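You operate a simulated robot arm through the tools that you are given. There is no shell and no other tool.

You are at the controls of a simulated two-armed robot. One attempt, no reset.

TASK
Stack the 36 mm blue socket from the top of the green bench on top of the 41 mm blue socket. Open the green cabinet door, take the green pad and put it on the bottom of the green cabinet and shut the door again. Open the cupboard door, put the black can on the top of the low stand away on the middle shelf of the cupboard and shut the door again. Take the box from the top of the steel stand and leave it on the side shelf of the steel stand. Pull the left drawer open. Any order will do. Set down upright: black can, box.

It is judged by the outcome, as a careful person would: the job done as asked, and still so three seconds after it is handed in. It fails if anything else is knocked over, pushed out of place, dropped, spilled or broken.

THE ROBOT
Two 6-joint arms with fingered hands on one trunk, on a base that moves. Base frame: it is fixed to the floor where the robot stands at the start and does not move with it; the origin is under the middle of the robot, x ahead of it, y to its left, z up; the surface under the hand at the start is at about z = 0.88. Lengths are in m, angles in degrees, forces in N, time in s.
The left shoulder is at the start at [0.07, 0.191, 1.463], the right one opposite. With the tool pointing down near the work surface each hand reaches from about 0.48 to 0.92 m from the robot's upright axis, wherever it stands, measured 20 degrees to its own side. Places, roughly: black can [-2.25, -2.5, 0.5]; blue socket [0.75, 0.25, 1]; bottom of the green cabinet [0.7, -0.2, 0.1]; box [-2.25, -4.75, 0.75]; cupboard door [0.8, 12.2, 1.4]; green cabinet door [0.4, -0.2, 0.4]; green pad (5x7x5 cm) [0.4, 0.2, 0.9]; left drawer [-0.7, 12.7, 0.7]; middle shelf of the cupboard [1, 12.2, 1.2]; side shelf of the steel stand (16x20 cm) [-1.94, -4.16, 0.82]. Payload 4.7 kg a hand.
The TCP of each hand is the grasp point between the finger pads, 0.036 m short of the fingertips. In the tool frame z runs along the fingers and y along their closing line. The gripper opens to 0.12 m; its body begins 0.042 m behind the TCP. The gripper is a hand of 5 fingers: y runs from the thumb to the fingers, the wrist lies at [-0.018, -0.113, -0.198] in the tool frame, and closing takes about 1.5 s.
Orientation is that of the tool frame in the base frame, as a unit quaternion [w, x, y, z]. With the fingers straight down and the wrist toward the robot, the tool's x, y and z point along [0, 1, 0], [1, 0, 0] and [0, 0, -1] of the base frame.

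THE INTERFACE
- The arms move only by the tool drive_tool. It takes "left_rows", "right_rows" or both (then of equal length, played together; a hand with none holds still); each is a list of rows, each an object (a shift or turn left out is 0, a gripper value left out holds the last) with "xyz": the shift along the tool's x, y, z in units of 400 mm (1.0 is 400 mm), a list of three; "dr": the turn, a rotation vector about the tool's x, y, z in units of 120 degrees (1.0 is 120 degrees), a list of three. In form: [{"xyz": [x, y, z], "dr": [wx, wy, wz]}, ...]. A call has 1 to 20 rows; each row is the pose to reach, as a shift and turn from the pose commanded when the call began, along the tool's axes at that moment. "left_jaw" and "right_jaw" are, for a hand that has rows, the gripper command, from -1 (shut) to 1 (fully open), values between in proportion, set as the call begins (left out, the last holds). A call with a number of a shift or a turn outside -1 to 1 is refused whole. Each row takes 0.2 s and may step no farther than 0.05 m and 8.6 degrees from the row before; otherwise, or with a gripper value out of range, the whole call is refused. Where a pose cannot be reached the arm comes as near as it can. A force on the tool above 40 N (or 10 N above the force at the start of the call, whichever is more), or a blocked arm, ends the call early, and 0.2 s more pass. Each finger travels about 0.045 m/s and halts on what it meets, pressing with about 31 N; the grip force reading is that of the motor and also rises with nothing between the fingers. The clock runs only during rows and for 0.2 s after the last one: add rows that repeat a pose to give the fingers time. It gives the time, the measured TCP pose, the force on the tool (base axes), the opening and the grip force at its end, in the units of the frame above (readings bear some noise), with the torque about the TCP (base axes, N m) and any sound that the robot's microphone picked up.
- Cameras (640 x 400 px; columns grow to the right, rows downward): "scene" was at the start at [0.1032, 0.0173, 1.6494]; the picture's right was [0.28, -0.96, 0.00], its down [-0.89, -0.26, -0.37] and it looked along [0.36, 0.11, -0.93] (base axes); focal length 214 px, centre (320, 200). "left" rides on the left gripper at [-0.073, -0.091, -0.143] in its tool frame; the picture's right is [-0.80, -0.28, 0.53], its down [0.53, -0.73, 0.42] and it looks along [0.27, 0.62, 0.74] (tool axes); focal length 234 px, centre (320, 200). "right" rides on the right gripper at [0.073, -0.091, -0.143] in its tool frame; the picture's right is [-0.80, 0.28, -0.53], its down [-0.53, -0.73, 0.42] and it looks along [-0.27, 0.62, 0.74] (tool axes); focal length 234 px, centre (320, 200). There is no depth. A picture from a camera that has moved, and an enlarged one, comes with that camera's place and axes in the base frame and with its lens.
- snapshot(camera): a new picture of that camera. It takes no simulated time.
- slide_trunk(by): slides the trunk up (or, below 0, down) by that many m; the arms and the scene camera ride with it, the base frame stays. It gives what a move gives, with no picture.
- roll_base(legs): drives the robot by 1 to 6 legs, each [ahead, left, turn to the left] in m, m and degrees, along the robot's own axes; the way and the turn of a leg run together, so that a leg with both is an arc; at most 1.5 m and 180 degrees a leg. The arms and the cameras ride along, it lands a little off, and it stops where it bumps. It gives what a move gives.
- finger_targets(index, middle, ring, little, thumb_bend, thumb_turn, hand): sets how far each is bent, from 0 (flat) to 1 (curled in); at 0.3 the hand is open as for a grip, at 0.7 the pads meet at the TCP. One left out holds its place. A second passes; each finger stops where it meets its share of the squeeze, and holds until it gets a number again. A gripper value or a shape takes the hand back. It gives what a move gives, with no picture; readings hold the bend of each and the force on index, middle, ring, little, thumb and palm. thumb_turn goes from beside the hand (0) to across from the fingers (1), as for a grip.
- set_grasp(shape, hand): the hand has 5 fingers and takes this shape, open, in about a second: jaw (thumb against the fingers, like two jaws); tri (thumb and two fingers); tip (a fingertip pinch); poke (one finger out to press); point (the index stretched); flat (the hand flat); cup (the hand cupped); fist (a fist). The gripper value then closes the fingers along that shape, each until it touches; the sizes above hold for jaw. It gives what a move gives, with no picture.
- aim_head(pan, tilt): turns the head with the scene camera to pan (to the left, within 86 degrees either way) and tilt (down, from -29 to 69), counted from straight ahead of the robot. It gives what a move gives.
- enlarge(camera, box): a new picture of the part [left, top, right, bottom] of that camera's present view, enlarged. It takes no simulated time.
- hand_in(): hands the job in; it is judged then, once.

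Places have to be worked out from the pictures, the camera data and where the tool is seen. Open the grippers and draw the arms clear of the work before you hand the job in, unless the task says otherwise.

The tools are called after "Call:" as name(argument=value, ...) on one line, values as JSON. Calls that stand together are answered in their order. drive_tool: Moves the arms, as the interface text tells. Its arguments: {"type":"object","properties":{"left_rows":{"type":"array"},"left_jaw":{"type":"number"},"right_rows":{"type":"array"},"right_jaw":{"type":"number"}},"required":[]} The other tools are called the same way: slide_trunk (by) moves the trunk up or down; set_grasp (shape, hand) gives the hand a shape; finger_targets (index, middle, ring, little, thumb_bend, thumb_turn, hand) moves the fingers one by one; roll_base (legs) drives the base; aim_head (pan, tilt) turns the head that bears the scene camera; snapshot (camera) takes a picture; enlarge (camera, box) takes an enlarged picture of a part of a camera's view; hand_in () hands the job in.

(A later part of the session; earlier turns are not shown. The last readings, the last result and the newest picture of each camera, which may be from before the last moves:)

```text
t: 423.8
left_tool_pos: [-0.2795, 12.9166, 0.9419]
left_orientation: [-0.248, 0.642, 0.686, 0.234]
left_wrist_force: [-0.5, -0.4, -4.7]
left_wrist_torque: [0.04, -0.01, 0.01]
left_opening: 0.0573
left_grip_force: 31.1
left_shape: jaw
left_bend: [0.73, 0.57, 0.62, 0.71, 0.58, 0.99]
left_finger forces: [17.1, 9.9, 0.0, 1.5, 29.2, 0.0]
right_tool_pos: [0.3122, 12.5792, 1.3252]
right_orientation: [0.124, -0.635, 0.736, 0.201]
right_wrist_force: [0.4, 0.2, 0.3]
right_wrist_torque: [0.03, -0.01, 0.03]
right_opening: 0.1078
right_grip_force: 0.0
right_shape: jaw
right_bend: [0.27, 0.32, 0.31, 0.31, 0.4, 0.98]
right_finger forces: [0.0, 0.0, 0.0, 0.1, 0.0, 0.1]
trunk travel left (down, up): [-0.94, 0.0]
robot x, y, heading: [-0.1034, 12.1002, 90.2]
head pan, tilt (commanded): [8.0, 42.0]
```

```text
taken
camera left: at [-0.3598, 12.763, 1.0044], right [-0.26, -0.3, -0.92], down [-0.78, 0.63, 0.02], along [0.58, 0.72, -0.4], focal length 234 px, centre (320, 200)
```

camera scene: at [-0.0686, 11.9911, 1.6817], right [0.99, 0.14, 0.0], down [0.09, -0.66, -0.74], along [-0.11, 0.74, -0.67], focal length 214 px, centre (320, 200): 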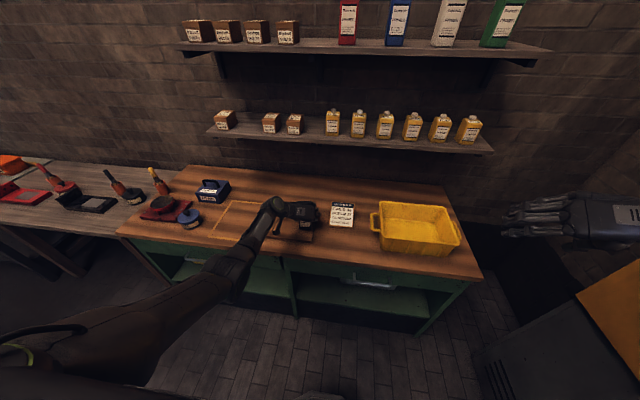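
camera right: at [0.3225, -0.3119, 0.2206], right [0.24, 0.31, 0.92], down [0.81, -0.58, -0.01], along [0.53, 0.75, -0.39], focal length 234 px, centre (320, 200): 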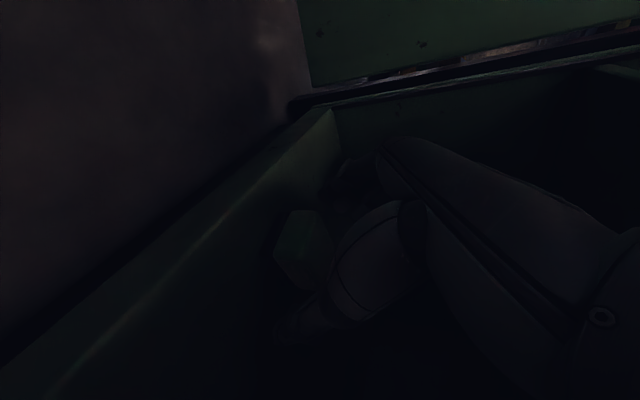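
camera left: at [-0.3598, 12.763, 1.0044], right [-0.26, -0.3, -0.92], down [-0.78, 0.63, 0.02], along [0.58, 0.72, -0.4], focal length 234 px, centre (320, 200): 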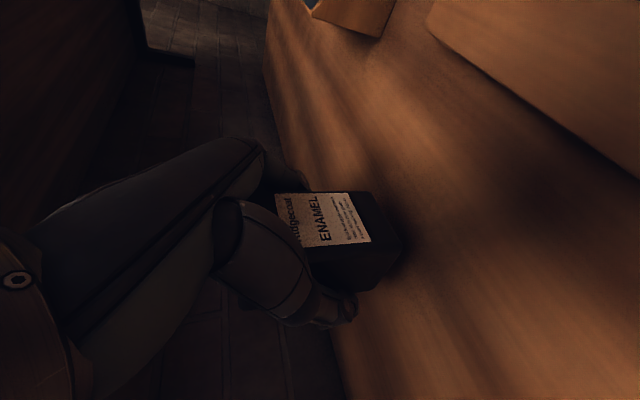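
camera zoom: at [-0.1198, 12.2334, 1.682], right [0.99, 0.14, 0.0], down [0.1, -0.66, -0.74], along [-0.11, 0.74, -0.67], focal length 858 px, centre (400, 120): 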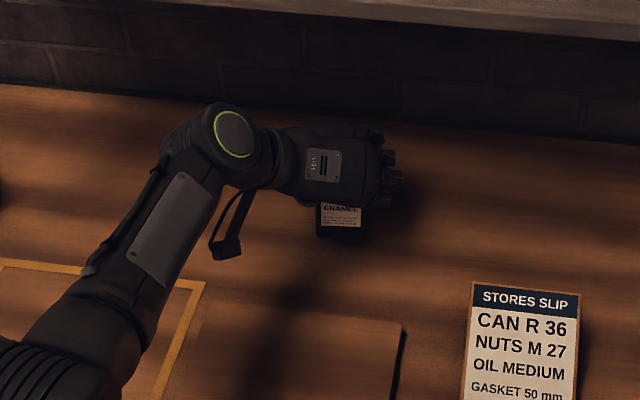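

The can is over free bench surface. I'll lower 3 cm with the trunk and then in small steps until it touches.

Call:
slide_trunk(by=-0.03)

Call:
drive_tool(left_rows=[{"xyz": [-0.008, 0, 0.0096]}, {"xyz": [-0.016, 0, 0.0192]}, {"xyz": [-0.016, 0, 0.0192]}])

```text
t: 424.5
left_tool_pos: [-0.2788, 12.9196, 0.9142]
left_orientation: [-0.249, 0.642, 0.686, 0.235]
left_wrist_force: [-0.4, -1.3, 6.3]
left_wrist_torque: [0.16, -0.22, -0.04]
left_opening: 0.0567
left_grip_force: 31.3
left_shape: jaw
left_bend: [0.73, 0.57, 0.62, 0.71, 0.58, 0.99]
left_finger forces: [18.0, 10.0, 0.1, 1.0, 31.1, 0.0]
right_tool_pos: [0.314, 12.5798, 1.2956]
right_orientation: [0.124, -0.634, 0.736, 0.201]
right_wrist_force: [0.7, 0.1, -0.3]
right_wrist_torque: [0.0, 0.01, -0.02]
right_opening: 0.108
right_grip_force: 0.1
right_shape: jaw
right_bend: [0.27, 0.32, 0.31, 0.31, 0.4, 0.98]
right_finger forces: [0.0, 0.1, 0.0, 0.0, 0.0, 0.0]
trunk travel left (down, up): [-0.91, 0.03]
robot x, y, heading: [-0.1053, 12.1025, 90.0]
head pan, tilt (commanded): [8.0, 42.0]
```

```text
t: 425.3
left_tool_pos: [-0.2784, 12.917, 0.9097]
left_orientation: [-0.252, 0.642, 0.684, 0.237]
left_wrist_force: [-3.6, -5.9, 37.1]
left_wrist_torque: [0.82, -0.57, 0.0]
left_opening: 0.0558
left_grip_force: 31.1
left_shape: jaw
left_bend: [0.73, 0.57, 0.62, 0.71, 0.59, 1.0]
left_finger forces: [19.6, 13.7, 0.0, 0.4, 41.3, 0.4]
right_tool_pos: [0.3124, 12.5737, 1.298]
right_orientation: [0.125, -0.635, 0.735, 0.202]
right_wrist_force: [0.3, -0.2, 0.4]
right_wrist_torque: [0.02, 0.0, 0.0]
right_opening: 0.1078
right_grip_force: 0.0
right_shape: jaw
right_bend: [0.27, 0.32, 0.31, 0.31, 0.4, 0.98]
right_finger forces: [0.0, 0.0, 0.1, 0.1, 0.0, 0.0]
trunk travel left (down, up): [-0.91, 0.03]
robot x, y, heading: [-0.1077, 12.1014, 90.3]
head pan, tilt (commanded): [8.0, 42.0]
```

The can is down on the bench (37 N), so I'll relieve 7 mm and open the hand gradually.

Call:
drive_tool(left_rows=[{"xyz": [0.0112, 0, -0.0134]}, {"xyz": [0.0112, 0, -0.0134]}])

Call:
drive_tool(left_rows=[{"xyz": [0, 0, 0]}, {"xyz": [0, 0, 0]}, {"xyz": [0, 0, 0]}, {"xyz": [0, 0, 0]}], left_jaw=0.15)

Call:
drive_tool(left_rows=[{"xyz": [0, 0, 0]}, {"xyz": [0, 0, 0]}, {"xyz": [0, 0, 0]}, {"xyz": [0, 0, 0]}, {"xyz": [0, 0, 0]}, {"xyz": [0, 0, 0]}], left_jaw=1)

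Call:
snapshot(camera="left")

Call:
enlarge(camera="scene", box=[240, 170, 368, 250])

```text
t: 425.9
left_tool_pos: [-0.278, 12.9162, 0.9114]
left_orientation: [-0.249, 0.642, 0.686, 0.235]
left_wrist_force: [0.5, 2.7, 21.8]
left_wrist_torque: [0.83, -0.48, 0.09]
left_opening: 0.0564
left_grip_force: 31.1
left_shape: jaw
left_bend: [0.73, 0.57, 0.62, 0.71, 0.59, 1.0]
left_finger forces: [19.6, 13.7, 0.0, 1.2, 35.9, 0.1]
right_tool_pos: [0.3138, 12.5781, 1.2963]
right_orientation: [0.125, -0.635, 0.735, 0.201]
right_wrist_force: [-0.5, 0.2, 0.1]
right_wrist_torque: [-0.03, -0.01, 0.01]
right_opening: 0.1078
right_grip_force: 0.0
right_shape: jaw
right_bend: [0.27, 0.32, 0.31, 0.31, 0.4, 0.98]
right_finger forces: [0.0, 0.1, 0.0, 0.0, 0.1, 0.0]
trunk travel left (down, up): [-0.91, 0.03]
robot x, y, heading: [-0.106, 12.1002, 90.4]
head pan, tilt (commanded): [8.0, 42.0]
```

```text
t: 426.9
left_tool_pos: [-0.2793, 12.9189, 0.9085]
left_orientation: [-0.247, 0.644, 0.686, 0.232]
left_wrist_force: [-1.4, -2.6, 1.5]
left_wrist_torque: [0.04, -0.14, -0.04]
left_opening: 0.0699
left_grip_force: 0.0
left_shape: jaw
left_bend: [0.74, 0.42, 0.39, 0.41, 0.66, 1.0]
left_finger forces: [0.0, 0.0, 0.0, 0.0, 1.9, 2.5]
right_tool_pos: [0.3122, 12.5805, 1.2952]
right_orientation: [0.124, -0.634, 0.736, 0.2]
right_wrist_force: [-0.2, -0.2, 0.1]
right_wrist_torque: [0.02, 0.02, 0.02]
right_opening: 0.108
right_grip_force: 0.0
right_shape: jaw
right_bend: [0.27, 0.32, 0.31, 0.31, 0.4, 0.98]
right_finger forces: [0.0, 0.1, 0.0, 0.0, 0.1, 0.1]
trunk travel left (down, up): [-0.91, 0.03]
robot x, y, heading: [-0.1066, 12.1034, 90.2]
head pan, tilt (commanded): [8.0, 42.0]
```

```text
t: 428.3
left_tool_pos: [-0.2802, 12.9186, 0.9083]
left_orientation: [-0.249, 0.643, 0.685, 0.233]
left_wrist_force: [0.1, -0.5, -0.2]
left_wrist_torque: [0.04, -0.05, 0.0]
left_opening: 0.12
left_grip_force: 0.0
left_shape: jaw
left_bend: [0.3, 0.3, 0.3, 0.3, 0.3, 0.98]
left_finger forces: [0.1, 0.1, 0.1, 0.1, 1.4, 0.6]
right_tool_pos: [0.3126, 12.5805, 1.2953]
right_orientation: [0.123, -0.635, 0.736, 0.2]
right_wrist_force: [-0.2, -0.1, -0.6]
right_wrist_torque: [-0.03, -0.01, -0.02]
right_opening: 0.108
right_grip_force: 0.0
right_shape: jaw
right_bend: [0.27, 0.32, 0.31, 0.31, 0.4, 0.98]
right_finger forces: [0.0, 0.0, 0.0, 0.1, 0.0, 0.1]
trunk travel left (down, up): [-0.91, 0.03]
robot x, y, heading: [-0.1063, 12.1027, 90.3]
head pan, tilt (commanded): [8.0, 42.0]
```

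```text
taken
camera left: at [-0.3608, 12.7638, 0.9711], right [-0.26, -0.3, -0.92], down [-0.78, 0.63, 0.01], along [0.58, 0.72, -0.4], focal length 234 px, centre (320, 200)
```

left: 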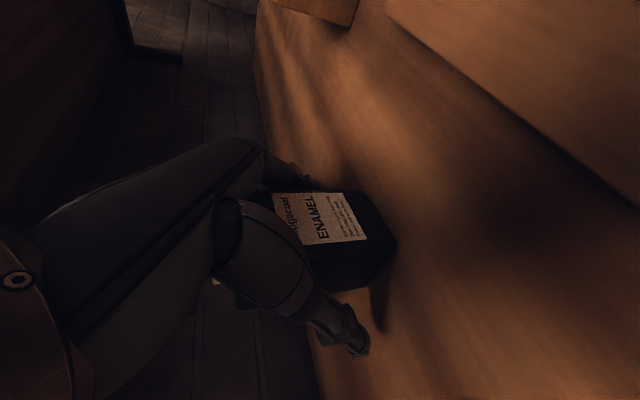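

```text
5.00 times, centred on (304, 210) of scene
camera zoom: at [-0.1203, 12.2352, 1.6518], right [0.99, 0.14, 0.0], down [0.1, -0.66, -0.74], along [-0.11, 0.74, -0.67], focal length 1072 px, centre (400, 150)
```

zoom: 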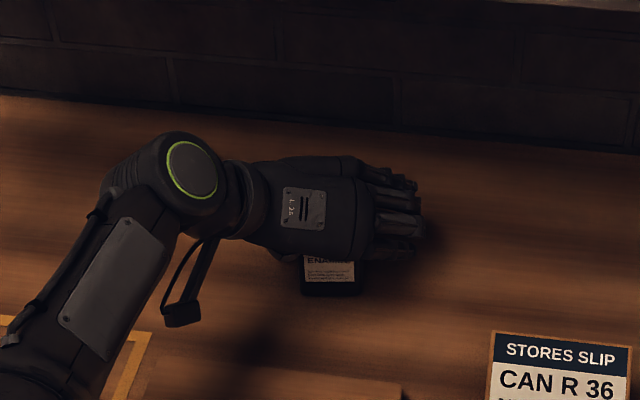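

The can stands; thumb and palm just brush it (1.4 N and 0.6 N). I'll withdraw gently along the hand axis, back and up.

Call:
drive_tool(left_rows=[{"xyz": [0.006, 0, -0.015]}, {"xyz": [0.006, 0, -0.035]}, {"xyz": [0.006, 0, -0.06]}, {"xyz": [0.006, 0, -0.06]}])

Call:
enlarge(camera="scene", box=[240, 170, 368, 250])

Call:
snapshot(camera="left")

```text
t: 429.3
left_tool_pos: [-0.2777, 12.9044, 0.9285]
left_orientation: [-0.248, 0.644, 0.686, 0.232]
left_wrist_force: [1.0, -0.8, -0.3]
left_wrist_torque: [-0.01, 0.0, 0.01]
left_opening: 0.12
left_grip_force: 0.0
left_shape: jaw
left_bend: [0.3, 0.3, 0.3, 0.3, 0.3, 0.97]
left_finger forces: [0.0, 0.1, 0.0, 0.0, 0.1, 0.0]
right_tool_pos: [0.3136, 12.5819, 1.295]
right_orientation: [0.124, -0.635, 0.735, 0.2]
right_wrist_force: [-0.5, 0.3, 0.4]
right_wrist_torque: [-0.02, 0.0, 0.02]
right_opening: 0.1079
right_grip_force: 0.0
right_shape: jaw
right_bend: [0.27, 0.32, 0.31, 0.31, 0.4, 0.98]
right_finger forces: [0.0, 0.1, 0.1, 0.0, 0.1, 0.0]
trunk travel left (down, up): [-0.91, 0.03]
robot x, y, heading: [-0.1078, 12.0978, 90.4]
head pan, tilt (commanded): [8.0, 42.0]
```

```text
5.00 times, centred on (304, 210) of scene
camera zoom: at [-0.1202, 12.2356, 1.6517], right [0.99, 0.14, 0.0], down [0.1, -0.66, -0.74], along [-0.11, 0.74, -0.67], focal length 1072 px, centre (400, 150)
```

zoom: 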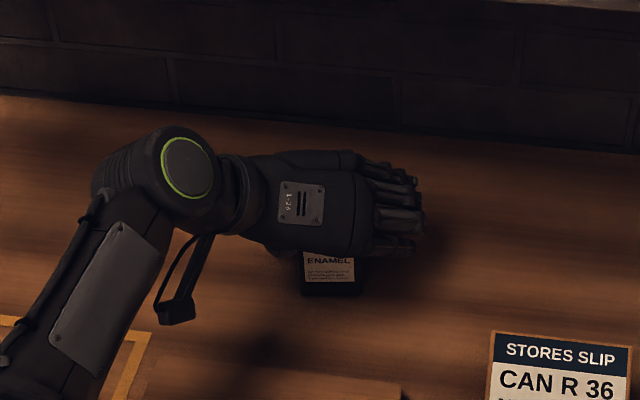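

```text
taken
camera left: at [-0.3587, 12.751, 0.9899], right [-0.26, -0.3, -0.92], down [-0.78, 0.63, 0.01], along [0.58, 0.72, -0.4], focal length 234 px, centre (320, 200)
```

left: 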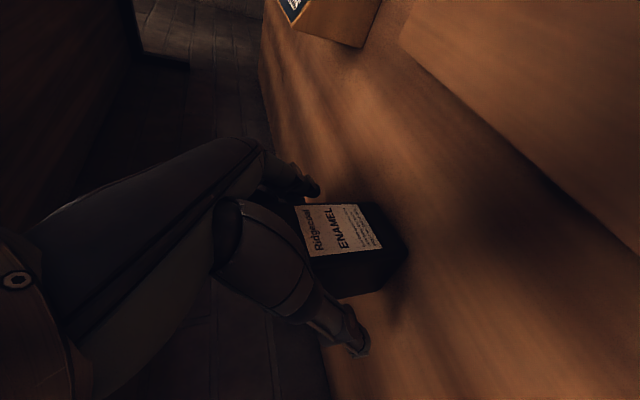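

The can stands free now. I'll continue withdrawing the hand 16 cm along its axis, then back away from the bench.

Call:
drive_tool(left_rows=[{"xyz": [0, 0, -0.08]}, {"xyz": [0, 0, -0.16]}, {"xyz": [0, 0, -0.26]}, {"xyz": [0, 0, -0.36]}, {"xyz": [0, 0, -0.45]}, {"xyz": [0, 0, -0.45]}])

Call:
enlarge(camera="scene", box=[220, 160, 380, 260])

```text
t: 430.7
left_tool_pos: [-0.2673, 12.7886, 1.0671]
left_orientation: [-0.248, 0.643, 0.686, 0.233]
left_wrist_force: [-0.1, 0.1, 0.1]
left_wrist_torque: [0.0, -0.02, 0.02]
left_opening: 0.1199
left_grip_force: 0.1
left_shape: jaw
left_bend: [0.3, 0.3, 0.3, 0.3, 0.3, 0.97]
left_finger forces: [0.0, 0.0, 0.1, 0.0, 0.0, 0.0]
right_tool_pos: [0.3122, 12.5817, 1.2947]
right_orientation: [0.124, -0.635, 0.736, 0.199]
right_wrist_force: [-0.6, 1.2, 0.4]
right_wrist_torque: [-0.02, 0.01, -0.02]
right_opening: 0.1079
right_grip_force: 0.0
right_shape: jaw
right_bend: [0.27, 0.32, 0.31, 0.31, 0.4, 0.98]
right_finger forces: [0.1, 0.0, 0.0, 0.1, 0.1, 0.1]
trunk travel left (down, up): [-0.91, 0.03]
robot x, y, heading: [-0.102, 12.1036, 90.3]
head pan, tilt (commanded): [8.0, 42.0]
```

```text
4.00 times, centred on (300, 210) of scene
camera zoom: at [-0.1202, 12.2361, 1.6517], right [0.99, 0.14, 0.0], down [0.1, -0.66, -0.74], along [-0.11, 0.73, -0.67], focal length 858 px, centre (400, 160)
```

zoom: 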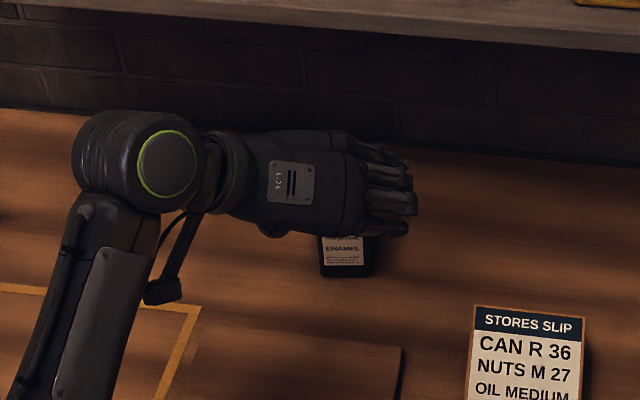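

The can stands safely upright at about [−0.28, 12.94]. I'll back off from the bench, turn to face the cupboard (+x), and bring the left hand to the horizontal handle-grasp pose.

Call:
roll_base(legs=[[-0.3, 0, 0], [0, 0, -90.3]])

Call:
drive_tool(left_rows=[{"xyz": [0, 0, -0.05], "dr": [0, 0.0595, 0]}, {"xyz": [0, 0, -0.1], "dr": [0, 0.119, 0]}, {"xyz": [0, 0, -0.15], "dr": [0, 0.1786, 0]}, {"xyz": [0, 0, -0.2], "dr": [0, 0.2381, 0]}, {"xyz": [0, 0, -0.2], "dr": [0, 0.2976, 0]}, {"xyz": [0, 0, -0.2], "dr": [0, 0.3571, 0]}, {"xyz": [0, 0, -0.2], "dr": [0, 0.4167, 0]}, {"xyz": [0, 0, -0.2], "dr": [0, 0.4167, 0]}])

Call:
aim_head(pan=10, tilt=25)

Call:
snapshot(camera="scene")

```text
t: 436.8
left_tool_pos: [0.5844, 11.9567, 1.0671]
left_orientation: [-0.008, 0.94, 0.023, 0.341]
left_wrist_force: [0.3, -0.3, 0.8]
left_wrist_torque: [0.02, -0.01, 0.0]
left_opening: 0.1199
left_grip_force: 0.0
left_shape: jaw
left_bend: [0.3, 0.3, 0.3, 0.3, 0.3, 0.97]
left_finger forces: [0.0, 0.1, 0.0, 0.0, 0.0, 0.1]
right_tool_pos: [0.3657, 11.3784, 1.2957]
right_orientation: [0.23, 0.08, 0.969, 0.052]
right_wrist_force: [0.1, 0.9, -0.1]
right_wrist_torque: [0.0, 0.04, 0.0]
right_opening: 0.108
right_grip_force: 0.1
right_shape: jaw
right_bend: [0.27, 0.32, 0.31, 0.31, 0.4, 0.98]
right_finger forces: [0.1, 0.0, 0.1, 0.0, 0.0, 0.0]
trunk travel left (down, up): [-0.91, 0.03]
robot x, y, heading: [-0.1043, 11.8044, -0.9]
head pan, tilt (commanded): [8.0, 42.0]
```

```text
t: 438.6
left_tool_pos: [0.5337, 11.9553, 1.1302]
left_orientation: [-0.017, 0.708, 0.017, 0.706]
left_wrist_force: [0.5, 0.7, 0.5]
left_wrist_torque: [0.02, -0.02, -0.01]
left_opening: 0.1201
left_grip_force: 0.1
left_shape: jaw
left_bend: [0.3, 0.3, 0.3, 0.3, 0.3, 0.98]
left_finger forces: [0.0, 0.0, 0.0, 0.0, 0.0, 0.0]
right_tool_pos: [0.3669, 11.3775, 1.2951]
right_orientation: [0.229, 0.08, 0.969, 0.052]
right_wrist_force: [0.0, -0.3, 0.9]
right_wrist_torque: [-0.01, -0.04, 0.06]
right_opening: 0.1083
right_grip_force: 0.1
right_shape: jaw
right_bend: [0.27, 0.32, 0.31, 0.31, 0.4, 0.98]
right_finger forces: [0.0, 0.1, 0.0, 0.0, 0.1, 0.0]
trunk travel left (down, up): [-0.91, 0.03]
robot x, y, heading: [-0.1097, 11.8035, -0.8]
head pan, tilt (commanded): [8.0, 42.0]
```

```text
t: 439.4
left_tool_pos: [0.5322, 11.9538, 1.1294]
left_orientation: [-0.017, 0.708, 0.017, 0.706]
left_wrist_force: [0.0, -0.2, 0.8]
left_wrist_torque: [0.01, 0.01, -0.02]
left_opening: 0.1197
left_grip_force: 0.1
left_shape: jaw
left_bend: [0.3, 0.3, 0.3, 0.3, 0.3, 0.98]
left_finger forces: [0.1, 0.0, 0.0, 0.0, 0.0, 0.0]
right_tool_pos: [0.3653, 11.3786, 1.2938]
right_orientation: [0.23, 0.08, 0.969, 0.052]
right_wrist_force: [-0.2, -0.6, 0.5]
right_wrist_torque: [-0.03, -0.02, 0.04]
right_opening: 0.1079
right_grip_force: 0.0
right_shape: jaw
right_bend: [0.27, 0.32, 0.31, 0.31, 0.4, 0.98]
right_finger forces: [0.0, 0.0, 0.0, 0.1, 0.1, 0.0]
trunk travel left (down, up): [-0.91, 0.03]
robot x, y, heading: [-0.106, 11.8065, -0.6]
head pan, tilt (commanded): [10.0, 25.0]
```

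```text
taken
camera scene: at [0.0331, 11.8208, 1.678], right [0.16, -0.99, 0.0], down [-0.42, -0.07, -0.91], along [0.89, 0.15, -0.42], focal length 214 px, centre (320, 200)
```

scene: 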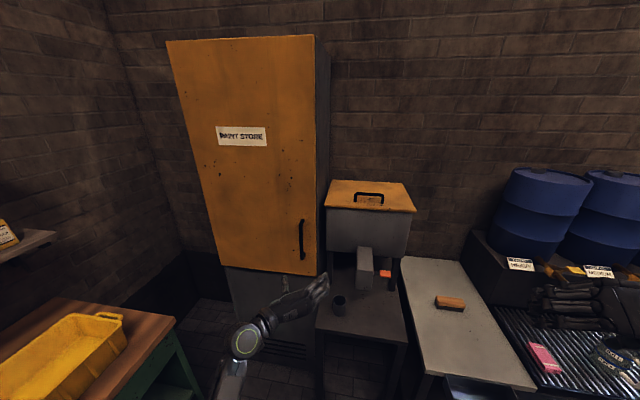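

A clear view of the "PAINT STORE" door and its handle. I'll zoom in on the handle to locate it.

Call:
enlarge(camera="scene", box=[264, 205, 344, 255])

Call:
enlarge(camera="scene", box=[264, 240, 344, 290])

Call:
snapshot(camera="left")

```text
8.00 times, centred on (304, 230) of scene
camera zoom: at [0.0331, 11.8208, 1.678], right [0.16, -0.99, 0.0], down [-0.42, -0.07, -0.91], along [0.89, 0.15, -0.42], focal length 1716 px, centre (448, -40)
```

zoom: 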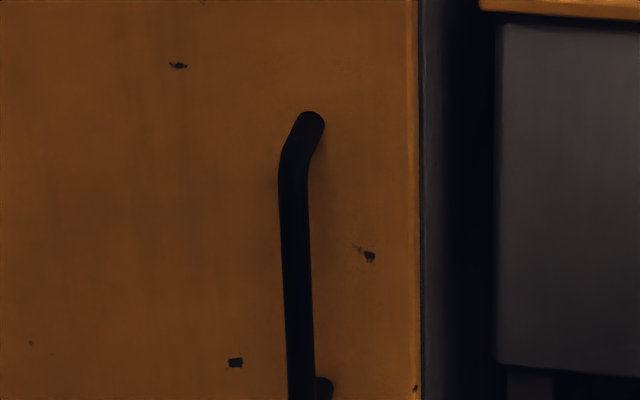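

```text
8.00 times, centred on (304, 265) of scene
camera zoom: at [0.0331, 11.8208, 1.678], right [0.16, -0.99, 0.0], down [-0.42, -0.07, -0.91], along [0.89, 0.15, -0.42], focal length 1716 px, centre (448, -320)
```

zoom: 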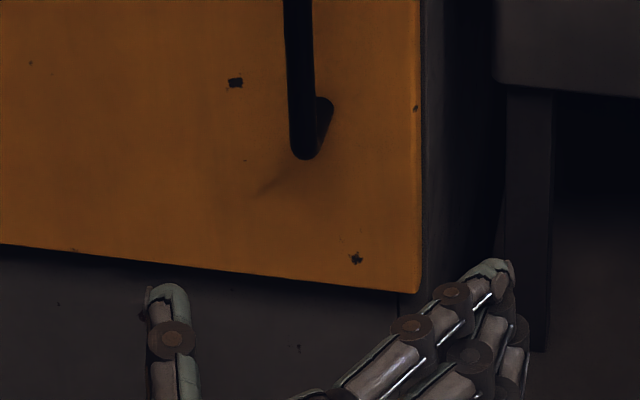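

```text
taken
camera left: at [0.3853, 12.0374, 1.0559], right [0.51, 0.3, -0.81], down [0.39, 0.75, 0.53], along [0.77, -0.58, 0.26], focal length 234 px, centre (320, 200)
```

left: 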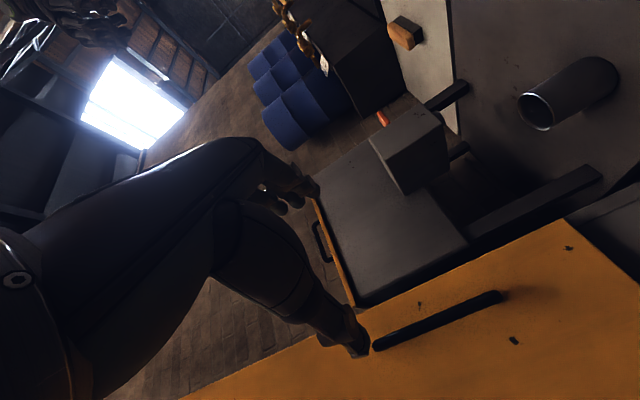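

With the wrist camera included, the handle bar comes out at [0.77, 12.025], z 1.02–1.20, so the door face is at x ≈ 0.81 and the hinge at y ≈ 12.46. I'll bring the left hand in front of the bar.

Call:
drive_tool(left_rows=[{"xyz": [-0.0162, -0.0557, 0.0777], "dr": [-0.0076, 0, 0]}, {"xyz": [-0.0323, -0.1113, 0.1553], "dr": [-0.0153, 0, 0]}, {"xyz": [-0.0485, -0.167, 0.233], "dr": [-0.0229, 0, 0]}, {"xyz": [-0.0485, -0.162, 0.34], "dr": [-0.0229, 0, 0]}, {"xyz": [-0.0485, -0.162, 0.34], "dr": [-0.0229, 0, 0]}])

Call:
snapshot(camera="left")

Call:
enlarge(camera="scene", box=[240, 190, 368, 270])

```text
t: 440.6
left_tool_pos: [0.6638, 12.0247, 1.1088]
left_orientation: [0.0, 0.707, 0.0, 0.707]
left_wrist_force: [-0.7, -0.6, 0.7]
left_wrist_torque: [0.04, 0.01, -0.01]
left_opening: 0.12
left_grip_force: 0.1
left_shape: jaw
left_bend: [0.3, 0.3, 0.3, 0.3, 0.3, 0.98]
left_finger forces: [0.0, 0.0, 0.0, 0.1, 0.1, 0.0]
right_tool_pos: [0.3659, 11.3775, 1.2946]
right_orientation: [0.23, 0.08, 0.968, 0.052]
right_wrist_force: [-0.6, -0.1, -0.2]
right_wrist_torque: [-0.03, 0.01, 0.0]
right_opening: 0.1078
right_grip_force: 0.1
right_shape: jaw
right_bend: [0.27, 0.32, 0.31, 0.31, 0.4, 0.98]
right_finger forces: [0.1, 0.0, 0.0, 0.0, 0.0, 0.0]
trunk travel left (down, up): [-0.91, 0.03]
robot x, y, heading: [-0.1047, 11.8064, -0.9]
head pan, tilt (commanded): [10.0, 25.0]
```

```text
taken
camera left: at [0.521, 12.1144, 1.0355], right [0.52, 0.28, -0.81], down [0.43, 0.73, 0.53], along [0.74, -0.62, 0.26], focal length 234 px, centre (320, 200)
```

left: 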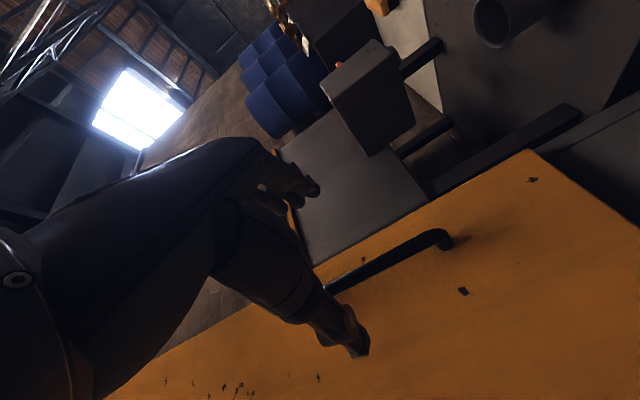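

```text
5.00 times, centred on (304, 230) of scene
camera zoom: at [0.0325, 11.8209, 1.6781], right [0.16, -0.99, 0.0], down [-0.42, -0.07, -0.91], along [0.89, 0.15, -0.42], focal length 1072 px, centre (400, 50)
```

zoom: 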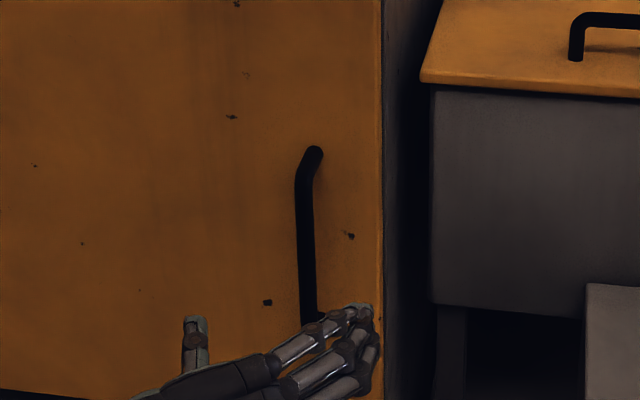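

The bar lines up between thumb and fingers. I'll advance 9 cm and close on it.

Call:
drive_tool(left_rows=[{"xyz": [0, -0.01, 0.08]}, {"xyz": [0, -0.015, 0.15]}, {"xyz": [0, -0.015, 0.2]}, {"xyz": [0, -0.015, 0.225]}, {"xyz": [0, -0.015, 0.225]}])

Call:
drive_tool(left_rows=[{"xyz": [0, 0, 0]}, {"xyz": [0, 0, 0]}, {"xyz": [0, 0, 0]}, {"xyz": [0, 0, 0]}, {"xyz": [0, 0, 0]}, {"xyz": [0, 0, 0]}, {"xyz": [0, 0, 0]}, {"xyz": [0, 0, 0]}, {"xyz": [0, 0, 0]}, {"xyz": [0, 0, 0]}], left_jaw=-1)

Call:
snapshot(camera="left")

Call:
enlarge(camera="scene", box=[240, 190, 368, 270])

```text
t: 441.8
left_tool_pos: [0.755, 12.0307, 1.11]
left_orientation: [0.0, 0.708, 0.0, 0.706]
left_wrist_force: [-0.2, -0.5, 0.5]
left_wrist_torque: [-0.01, -0.05, -0.01]
left_opening: 0.1199
left_grip_force: 0.0
left_shape: jaw
left_bend: [0.3, 0.3, 0.3, 0.3, 0.3, 0.98]
left_finger forces: [0.0, 0.0, 0.0, 0.0, 0.0, 0.0]
right_tool_pos: [0.3667, 11.3789, 1.2947]
right_orientation: [0.23, 0.08, 0.969, 0.051]
right_wrist_force: [0.0, -0.4, -0.7]
right_wrist_torque: [0.0, -0.02, -0.02]
right_opening: 0.108
right_grip_force: 0.1
right_shape: jaw
right_bend: [0.27, 0.32, 0.31, 0.31, 0.4, 0.98]
right_finger forces: [0.0, 0.1, 0.1, 0.0, 0.0, 0.0]
trunk travel left (down, up): [-0.91, 0.03]
robot x, y, heading: [-0.1074, 11.8102, -0.8]
head pan, tilt (commanded): [10.0, 25.0]
```

```text
t: 444.0
left_tool_pos: [0.7551, 12.0298, 1.1086]
left_orientation: [0.0, 0.708, 0.0, 0.706]
left_wrist_force: [0.6, -0.6, -0.6]
left_wrist_torque: [0.15, -0.04, -0.02]
left_opening: 0.012
left_grip_force: 30.9
left_shape: jaw
left_bend: [0.73, 0.6, 0.59, 0.63, 0.71, 1.0]
left_finger forces: [14.6, 7.8, 4.2, 0.1, 26.3, 0.1]
right_tool_pos: [0.3663, 11.3792, 1.2943]
right_orientation: [0.23, 0.08, 0.969, 0.052]
right_wrist_force: [-0.2, 0.2, -0.7]
right_wrist_torque: [0.05, 0.02, 0.01]
right_opening: 0.1083
right_grip_force: 0.0
right_shape: jaw
right_bend: [0.27, 0.32, 0.31, 0.31, 0.4, 0.98]
right_finger forces: [0.1, 0.0, 0.1, 0.0, 0.0, 0.1]
trunk travel left (down, up): [-0.91, 0.03]
robot x, y, heading: [-0.1091, 11.8058, -0.8]
head pan, tilt (commanded): [10.0, 25.0]
```

```text
taken
camera left: at [0.6117, 12.1197, 1.0341], right [0.52, 0.28, -0.81], down [0.43, 0.73, 0.53], along [0.74, -0.62, 0.26], focal length 234 px, centre (320, 200)
```

left: 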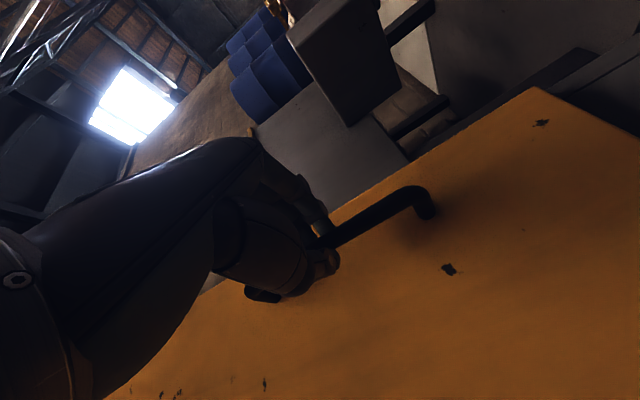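

```text
5.00 times, centred on (304, 230) of scene
camera zoom: at [0.0333, 11.8209, 1.678], right [0.16, -0.99, 0.0], down [-0.42, -0.07, -0.91], along [0.89, 0.15, -0.42], focal length 1072 px, centre (400, 50)
```

zoom: 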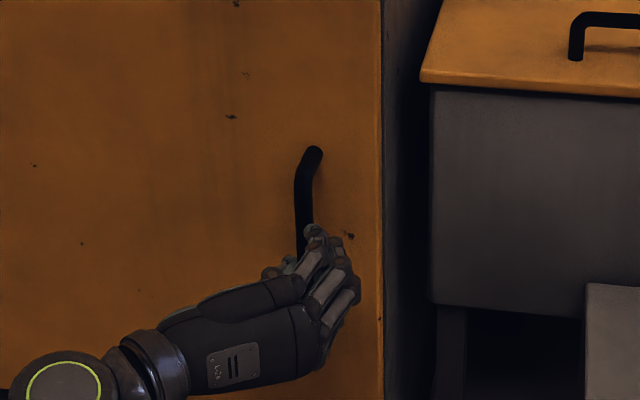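

The handle is gripped. I'll pull along the arc about the hinge at [0.81, 12.46], first by 12°.

Call:
drive_tool(left_rows=[{"xyz": [0, -0.005, -0.0375], "dr": [-0.0167, 0, 0]}, {"xyz": [0, -0.0123, -0.075], "dr": [-0.0333, 0, 0]}, {"xyz": [0, -0.02, -0.112], "dr": [-0.05, 0, 0]}, {"xyz": [0, -0.0298, -0.149], "dr": [-0.0667, 0, 0]}, {"xyz": [0, -0.041, -0.185], "dr": [-0.0833, 0, 0]}, {"xyz": [0, -0.052, -0.2215], "dr": [-0.1, 0, 0]}, {"xyz": [0, -0.052, -0.2215], "dr": [-0.1, 0, 0]}])

Call:
snapshot(camera="scene")

```text
t: 445.6
left_tool_pos: [0.669, 12.0534, 1.1088]
left_orientation: [0.074, 0.705, -0.072, 0.702]
left_wrist_force: [1.7, 7.2, -3.6]
left_wrist_torque: [0.12, 0.1, 0.22]
left_opening: 0.0119
left_grip_force: 31.2
left_shape: jaw
left_bend: [0.73, 0.6, 0.6, 0.63, 0.71, 1.0]
left_finger forces: [13.8, 7.3, 3.4, 0.0, 31.7, 0.0]
right_tool_pos: [0.3669, 11.3792, 1.2947]
right_orientation: [0.228, 0.08, 0.969, 0.05]
right_wrist_force: [-0.8, 0.0, -0.3]
right_wrist_torque: [0.01, -0.01, -0.01]
right_opening: 0.1079
right_grip_force: 0.1
right_shape: jaw
right_bend: [0.27, 0.32, 0.31, 0.31, 0.4, 0.98]
right_finger forces: [0.0, 0.0, 0.1, 0.1, 0.0, 0.0]
trunk travel left (down, up): [-0.91, 0.03]
robot x, y, heading: [-0.1065, 11.8055, -0.6]
head pan, tilt (commanded): [10.0, 25.0]
```

```text
taken
camera scene: at [0.0345, 11.8228, 1.6779], right [0.16, -0.99, 0.0], down [-0.42, -0.07, -0.91], along [0.89, 0.15, -0.42], focal length 214 px, centre (320, 200)
```

scene: 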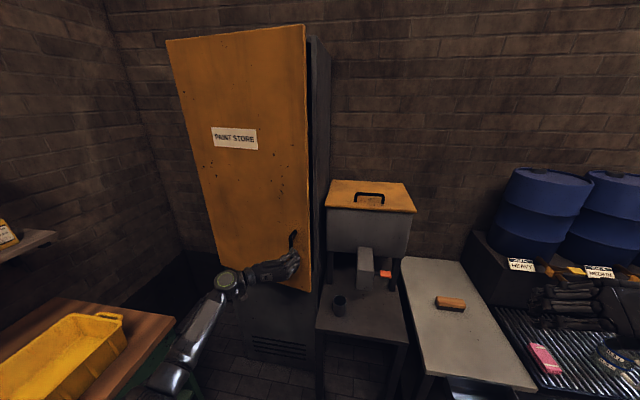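

The door swings easily (forces under 8 N). I'll continue another 28°, to about 40°.

Call:
drive_tool(left_rows=[{"xyz": [0, -0.0123, -0.075], "dr": [-0.0333, 0, 0]}, {"xyz": [0, -0.0298, -0.149], "dr": [-0.0667, 0, 0]}, {"xyz": [0, -0.052, -0.2215], "dr": [-0.1, 0, 0]}, {"xyz": [0, -0.0798, -0.2925], "dr": [-0.1333, 0, 0]}, {"xyz": [0, -0.1123, -0.3613], "dr": [-0.1667, 0, 0]}, {"xyz": [0, -0.1493, -0.4273], "dr": [-0.2, 0, 0]}, {"xyz": [0, -0.191, -0.491], "dr": [-0.2333, 0, 0]}, {"xyz": [0, -0.191, -0.491], "dr": [-0.2333, 0, 0]}])

Call:
snapshot(camera="scene")

```text
t: 447.4
left_tool_pos: [0.4951, 12.1633, 1.12]
left_orientation: [0.242, 0.672, -0.238, 0.658]
left_wrist_force: [16.0, 17.9, -20.2]
left_wrist_torque: [0.61, 0.18, 0.67]
left_opening: 0.0105
left_grip_force: 31.0
left_shape: jaw
left_bend: [0.74, 0.73, 0.66, 0.63, 0.69, 0.98]
left_finger forces: [8.1, 2.3, 1.3, 0.0, 35.9, 0.0]
left hand out of reach, approached as far as the arm can: row 7, 8
right_tool_pos: [0.3721, 11.3831, 1.2954]
right_orientation: [0.227, 0.08, 0.969, 0.051]
right_wrist_force: [0.3, 0.4, 0.4]
right_wrist_torque: [0.01, -0.01, 0.01]
right_opening: 0.1083
right_grip_force: 0.0
right_shape: jaw
right_bend: [0.27, 0.32, 0.31, 0.31, 0.4, 0.98]
right_finger forces: [0.0, 0.0, 0.0, 0.0, 0.1, 0.0]
trunk travel left (down, up): [-0.91, 0.03]
robot x, y, heading: [-0.1037, 11.806, -0.6]
head pan, tilt (commanded): [10.0, 25.0]
```

```text
taken
camera scene: at [0.0397, 11.826, 1.6772], right [0.16, -0.99, 0.0], down [-0.42, -0.07, -0.9], along [0.89, 0.14, -0.43], focal length 214 px, centre (320, 200)
```

scene: 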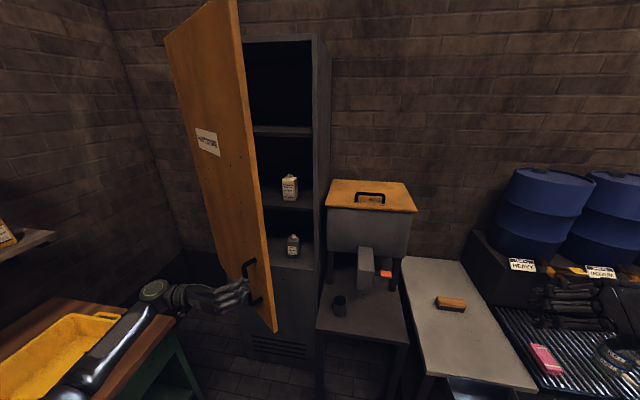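

The door is about 38° open and the arm is at its limit. Inside I see the shelves; the middle one has a white bottle at its right side. I'll release the handle and zoom in.

Call:
drive_tool(left_rows=[{"xyz": [0, 0, 0]}, {"xyz": [0, 0, 0]}, {"xyz": [0, 0, 0]}, {"xyz": [0, 0, 0]}, {"xyz": [0, 0, 0]}, {"xyz": [0, 0, 0]}, {"xyz": [0, 0, 0]}], left_jaw=1)

Call:
enlarge(camera="scene", box=[224, 100, 352, 180])

Call:
enlarge(camera="scene", box=[224, 170, 352, 250])

```text
t: 449.0
left_tool_pos: [0.4912, 12.1594, 1.124]
left_orientation: [0.242, 0.669, -0.241, 0.66]
left_wrist_force: [-0.4, -0.8, 1.2]
left_wrist_torque: [-0.01, 0.0, -0.02]
left_opening: 0.1196
left_grip_force: 0.1
left_shape: jaw
left_bend: [0.3, 0.3, 0.3, 0.3, 0.3, 0.98]
left_finger forces: [0.0, 0.1, 0.0, 0.0, 0.0, 0.1]
right_tool_pos: [0.3657, 11.3779, 1.2948]
right_orientation: [0.231, 0.08, 0.968, 0.053]
right_wrist_force: [0.5, 0.4, -0.1]
right_wrist_torque: [0.01, 0.02, 0.03]
right_opening: 0.1079
right_grip_force: 0.0
right_shape: jaw
right_bend: [0.27, 0.32, 0.31, 0.31, 0.4, 0.98]
right_finger forces: [0.0, 0.0, 0.0, 0.0, 0.0, 0.0]
trunk travel left (down, up): [-0.91, 0.03]
robot x, y, heading: [-0.1085, 11.8072, -0.4]
head pan, tilt (commanded): [10.0, 25.0]
```

```text
5.00 times, centred on (288, 140) of scene
camera zoom: at [0.0327, 11.821, 1.6781], right [0.16, -0.99, 0.0], down [-0.42, -0.07, -0.91], along [0.89, 0.15, -0.42], focal length 1072 px, centre (480, 500)
```

zoom: 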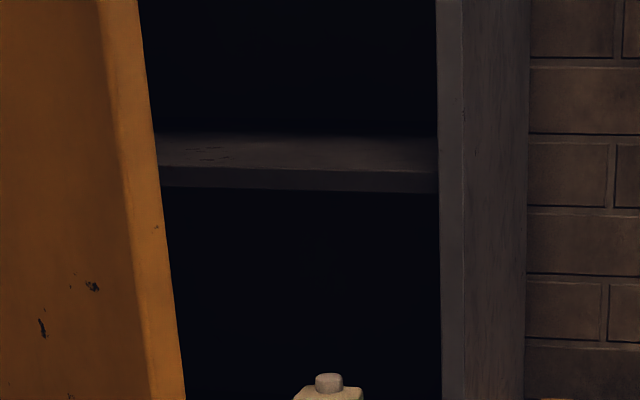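

```text
5.00 times, centred on (288, 210) of scene
camera zoom: at [0.0327, 11.821, 1.6781], right [0.16, -0.99, 0.0], down [-0.42, -0.07, -0.91], along [0.89, 0.15, -0.42], focal length 1072 px, centre (480, 150)
```

zoom: 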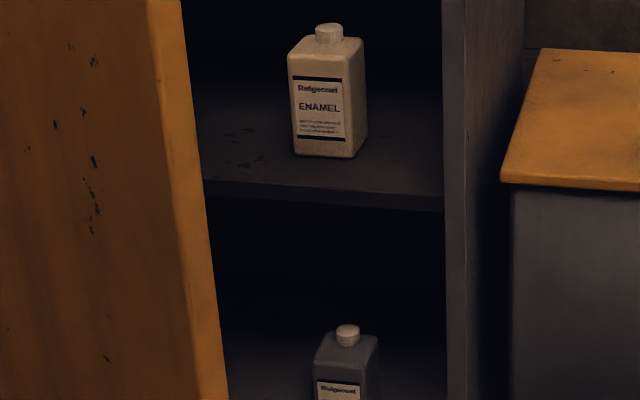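

The middle shelf's top is at z ≈ 1.24, with 0.30 m clear height and a cream bottle at about [0.925, 12.12] on it; the space to its left is free. I'll back the hand off the handle by rolling back 0.14 m.

Call:
roll_base(legs=[[-0.14, 0, 0]])

Call:
snapshot(camera="scene")

Call:
enlarge(camera="scene", box=[190, 180, 318, 260])

```text
t: 450.3
left_tool_pos: [0.354, 12.1596, 1.1228]
left_orientation: [0.243, 0.669, -0.241, 0.659]
left_wrist_force: [0.1, -0.4, 0.1]
left_wrist_torque: [0.01, -0.02, -0.05]
left_opening: 0.1193
left_grip_force: 0.0
left_shape: jaw
left_bend: [0.3, 0.3, 0.3, 0.3, 0.3, 0.98]
left_finger forces: [0.0, 0.1, 0.0, 0.1, 0.0, 0.0]
right_tool_pos: [0.2282, 11.38, 1.294]
right_orientation: [0.228, 0.081, 0.969, 0.052]
right_wrist_force: [0.0, 0.3, 0.4]
right_wrist_torque: [0.0, 0.02, 0.03]
right_opening: 0.1079
right_grip_force: 0.0
right_shape: jaw
right_bend: [0.27, 0.32, 0.31, 0.31, 0.4, 0.98]
right_finger forces: [0.0, 0.0, 0.0, 0.0, 0.1, 0.0]
trunk travel left (down, up): [-0.91, 0.03]
robot x, y, heading: [-0.2445, 11.8075, -1.0]
head pan, tilt (commanded): [10.0, 25.0]
```

```text
taken
camera scene: at [-0.1038, 11.8226, 1.6777], right [0.16, -0.99, 0.0], down [-0.42, -0.07, -0.91], along [0.89, 0.14, -0.42], focal length 214 px, centre (320, 200)
```

scene: 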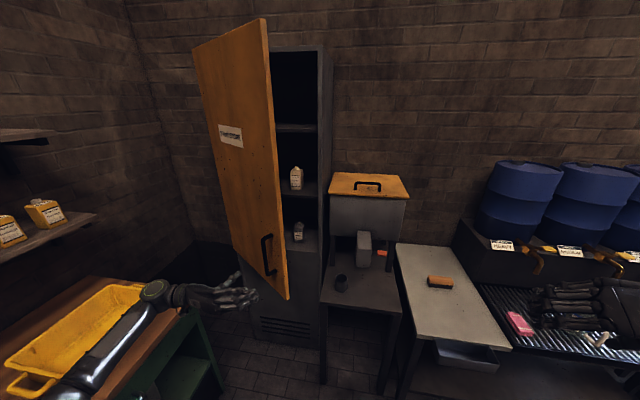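

```text
5.00 times, centred on (254, 220) of scene
camera zoom: at [-0.1038, 11.8226, 1.6777], right [0.16, -0.99, 0.0], down [-0.42, -0.07, -0.91], along [0.89, 0.14, -0.42], focal length 1072 px, centre (650, 100)
```

zoom: 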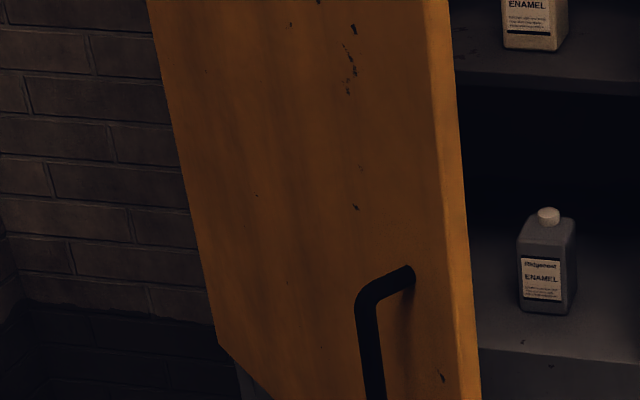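

The door stands at about 37.5°. I'll now grip its free edge itself above the handle: turn the left hand to point along the door plane, raise it to z ≈ 1.36, and re-position the base (heading 30°).

Call:
drive_tool(left_rows=[{"xyz": [0.074, 0.055, 0.045], "dr": [0.0646, 0, 0]}, {"xyz": [0.148, 0.11, 0.09], "dr": [0.1292, 0, 0]}, {"xyz": [0.222, 0.165, 0.135], "dr": [0.1938, 0, 0]}, {"xyz": [0.296, 0.22, 0.18], "dr": [0.2585, 0, 0]}, {"xyz": [0.37, 0.275, 0.225], "dr": [0.3231, 0, 0]}, {"xyz": [0.444, 0.33, 0.27], "dr": [0.3877, 0, 0]}, {"xyz": [0.518, 0.385, 0.315], "dr": [0.4523, 0, 0]}, {"xyz": [0.592, 0.44, 0.36], "dr": [0.517, 0, 0]}, {"xyz": [0.592, 0.44, 0.36], "dr": [0.517, 0, 0]}])

Call:
roll_base(legs=[[0, 0, 31], [0.095, -0.335, 0]])

Call:
aim_head(pan=10, tilt=25)

Call:
snapshot(camera="scene")

Call:
snapshot(camera="left")

```text
t: 452.4
left_tool_pos: [0.3624, 11.9916, 1.3506]
left_orientation: [-0.228, 0.668, 0.1, 0.701]
left_wrist_force: [0.8, 0.8, 0.6]
left_wrist_torque: [-0.02, -0.04, -0.04]
left_opening: 0.1199
left_grip_force: 0.1
left_shape: jaw
left_bend: [0.3, 0.3, 0.3, 0.3, 0.3, 0.98]
left_finger forces: [0.0, 0.0, 0.0, 0.0, 0.1, 0.0]
right_tool_pos: [0.2256, 11.382, 1.2963]
right_orientation: [0.228, 0.08, 0.969, 0.052]
right_wrist_force: [-0.1, 0.3, 0.3]
right_wrist_torque: [-0.03, 0.03, 0.03]
right_opening: 0.108
right_grip_force: 0.1
right_shape: jaw
right_bend: [0.27, 0.32, 0.31, 0.31, 0.4, 0.98]
right_finger forces: [0.1, 0.1, 0.0, 0.1, 0.1, 0.0]
trunk travel left (down, up): [-0.91, 0.03]
robot x, y, heading: [-0.2486, 11.8059, -0.7]
head pan, tilt (commanded): [10.0, 25.0]
stopped in row 9 (left hand): the arm was blocked; the commanded pose is now the measured one
```

```text
t: 456.2
left_tool_pos: [0.4261, 12.0416, 1.3505]
left_orientation: [-0.411, 0.616, 0.28, 0.611]
left_wrist_force: [0.3, 0.7, -1.2]
left_wrist_torque: [0.02, -0.04, -0.04]
left_opening: 0.1197
left_grip_force: 0.0
left_shape: jaw
left_bend: [0.3, 0.3, 0.3, 0.3, 0.3, 0.98]
left_finger forces: [0.0, 0.0, 0.1, 0.0, 0.1, 0.0]
right_tool_pos: [0.6311, 11.4511, 1.296]
right_orientation: [0.206, -0.188, 0.954, 0.112]
right_wrist_force: [1.0, -0.2, 0.4]
right_wrist_torque: [0.01, -0.01, 0.0]
right_opening: 0.1081
right_grip_force: 0.1
right_shape: jaw
right_bend: [0.27, 0.32, 0.31, 0.31, 0.4, 0.98]
right_finger forces: [0.1, 0.1, 0.0, 0.0, 0.0, 0.1]
trunk travel left (down, up): [-0.91, 0.03]
robot x, y, heading: [0.0068, 11.5655, 30.8]
head pan, tilt (commanded): [10.0, 25.0]
```

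```text
t: 456.8
left_tool_pos: [0.4259, 12.0412, 1.3514]
left_orientation: [-0.412, 0.615, 0.279, 0.611]
left_wrist_force: [0.5, -0.1, 0.7]
left_wrist_torque: [0.01, 0.01, -0.01]
left_opening: 0.12
left_grip_force: 0.0
left_shape: jaw
left_bend: [0.3, 0.3, 0.3, 0.3, 0.3, 0.98]
left_finger forces: [0.0, 0.0, 0.1, 0.1, 0.0, 0.1]
right_tool_pos: [0.6316, 11.4507, 1.2952]
right_orientation: [0.207, -0.188, 0.954, 0.112]
right_wrist_force: [0.1, -0.2, -0.4]
right_wrist_torque: [0.03, 0.0, 0.0]
right_opening: 0.1079
right_grip_force: 0.1
right_shape: jaw
right_bend: [0.27, 0.32, 0.31, 0.31, 0.4, 0.98]
right_finger forces: [0.1, 0.0, 0.0, 0.0, 0.0, 0.0]
trunk travel left (down, up): [-0.91, 0.03]
robot x, y, heading: [0.0062, 11.565, 30.9]
head pan, tilt (commanded): [10.0, 25.0]
```

```text
taken
camera scene: at [0.1158, 11.6534, 1.6781], right [0.66, -0.75, 0.0], down [-0.32, -0.28, -0.91], along [0.68, 0.59, -0.42], focal length 214 px, centre (320, 200)
```

scene: 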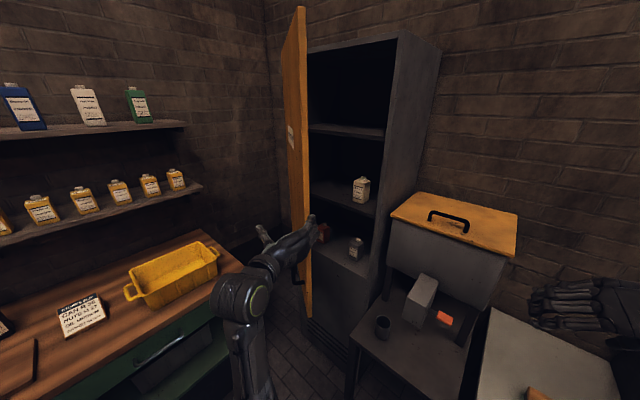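

```text
taken
camera left: at [0.2672, 11.9757, 1.2806], right [-0.04, 0.71, -0.7], down [-0.35, 0.65, 0.68], along [0.94, 0.27, 0.22], focal length 234 px, centre (320, 200)
```

left: 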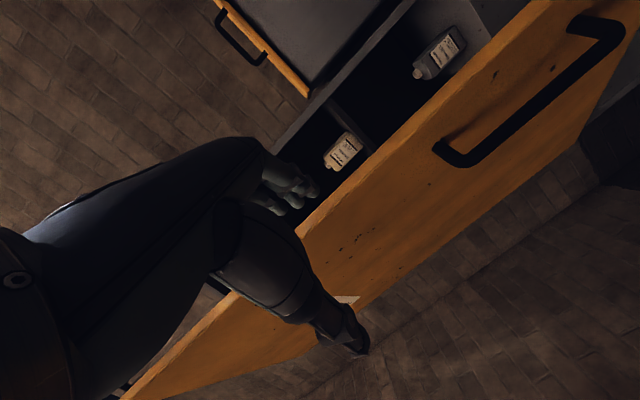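

The hand is about 5.5 cm too far to the outer side to straddle the door's edge. I'll shift the base a little to the right and check.

Call:
roll_base(legs=[[0.026, -0.05, 0]])

Call:
snapshot(camera="left")

Call:
enlarge(camera="scene", box=[220, 180, 380, 280])

```text
t: 457.8
left_tool_pos: [0.4658, 12.016, 1.3518]
left_orientation: [-0.409, 0.614, 0.282, 0.613]
left_wrist_force: [-0.7, 0.7, 0.8]
left_wrist_torque: [0.0, 0.0, -0.12]
left_opening: 0.12
left_grip_force: 0.0
left_shape: jaw
left_bend: [0.3, 0.3, 0.3, 0.3, 0.3, 0.98]
left_finger forces: [0.0, 0.0, 0.0, 0.1, 0.0, 0.1]
right_tool_pos: [0.671, 11.4252, 1.3003]
right_orientation: [0.209, -0.189, 0.953, 0.11]
right_wrist_force: [-1.1, -0.4, 0.2]
right_wrist_torque: [-0.02, -0.12, -0.08]
right_opening: 0.1079
right_grip_force: 0.1
right_shape: jaw
right_bend: [0.27, 0.32, 0.31, 0.31, 0.4, 0.98]
right_finger forces: [0.0, 0.0, 0.1, 0.1, 0.1, 0.0]
trunk travel left (down, up): [-0.91, 0.03]
robot x, y, heading: [0.0501, 11.5363, 30.9]
head pan, tilt (commanded): [10.0, 25.0]
```

```text
taken
camera left: at [0.3077, 11.9504, 1.2809], right [-0.03, 0.71, -0.7], down [-0.35, 0.65, 0.68], along [0.94, 0.27, 0.23], focal length 234 px, centre (320, 200)
```

left: 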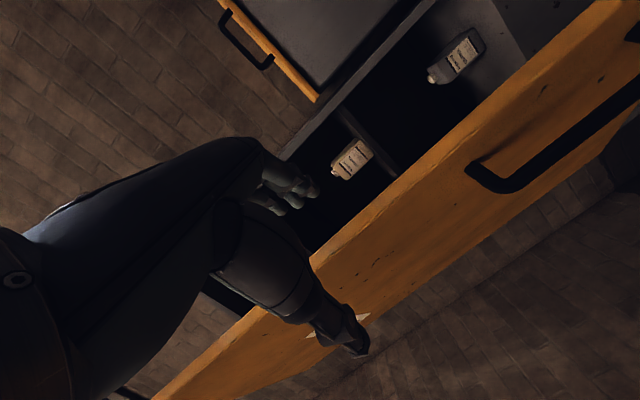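

```text
4.00 times, centred on (300, 230) of scene
camera zoom: at [0.1539, 11.6297, 1.6785], right [0.66, -0.76, 0.01], down [-0.31, -0.28, -0.91], along [0.69, 0.59, -0.42], focal length 858 px, centre (400, 80)
```

zoom: 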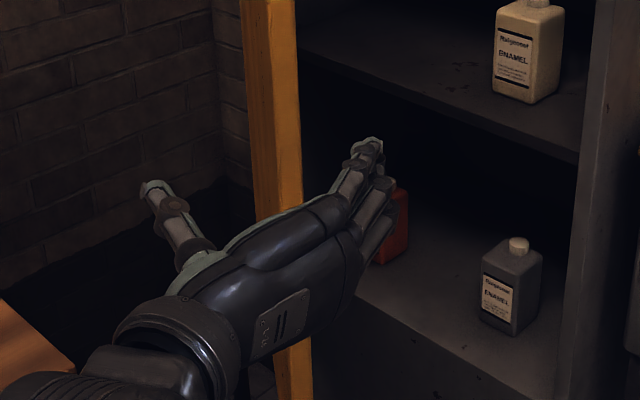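

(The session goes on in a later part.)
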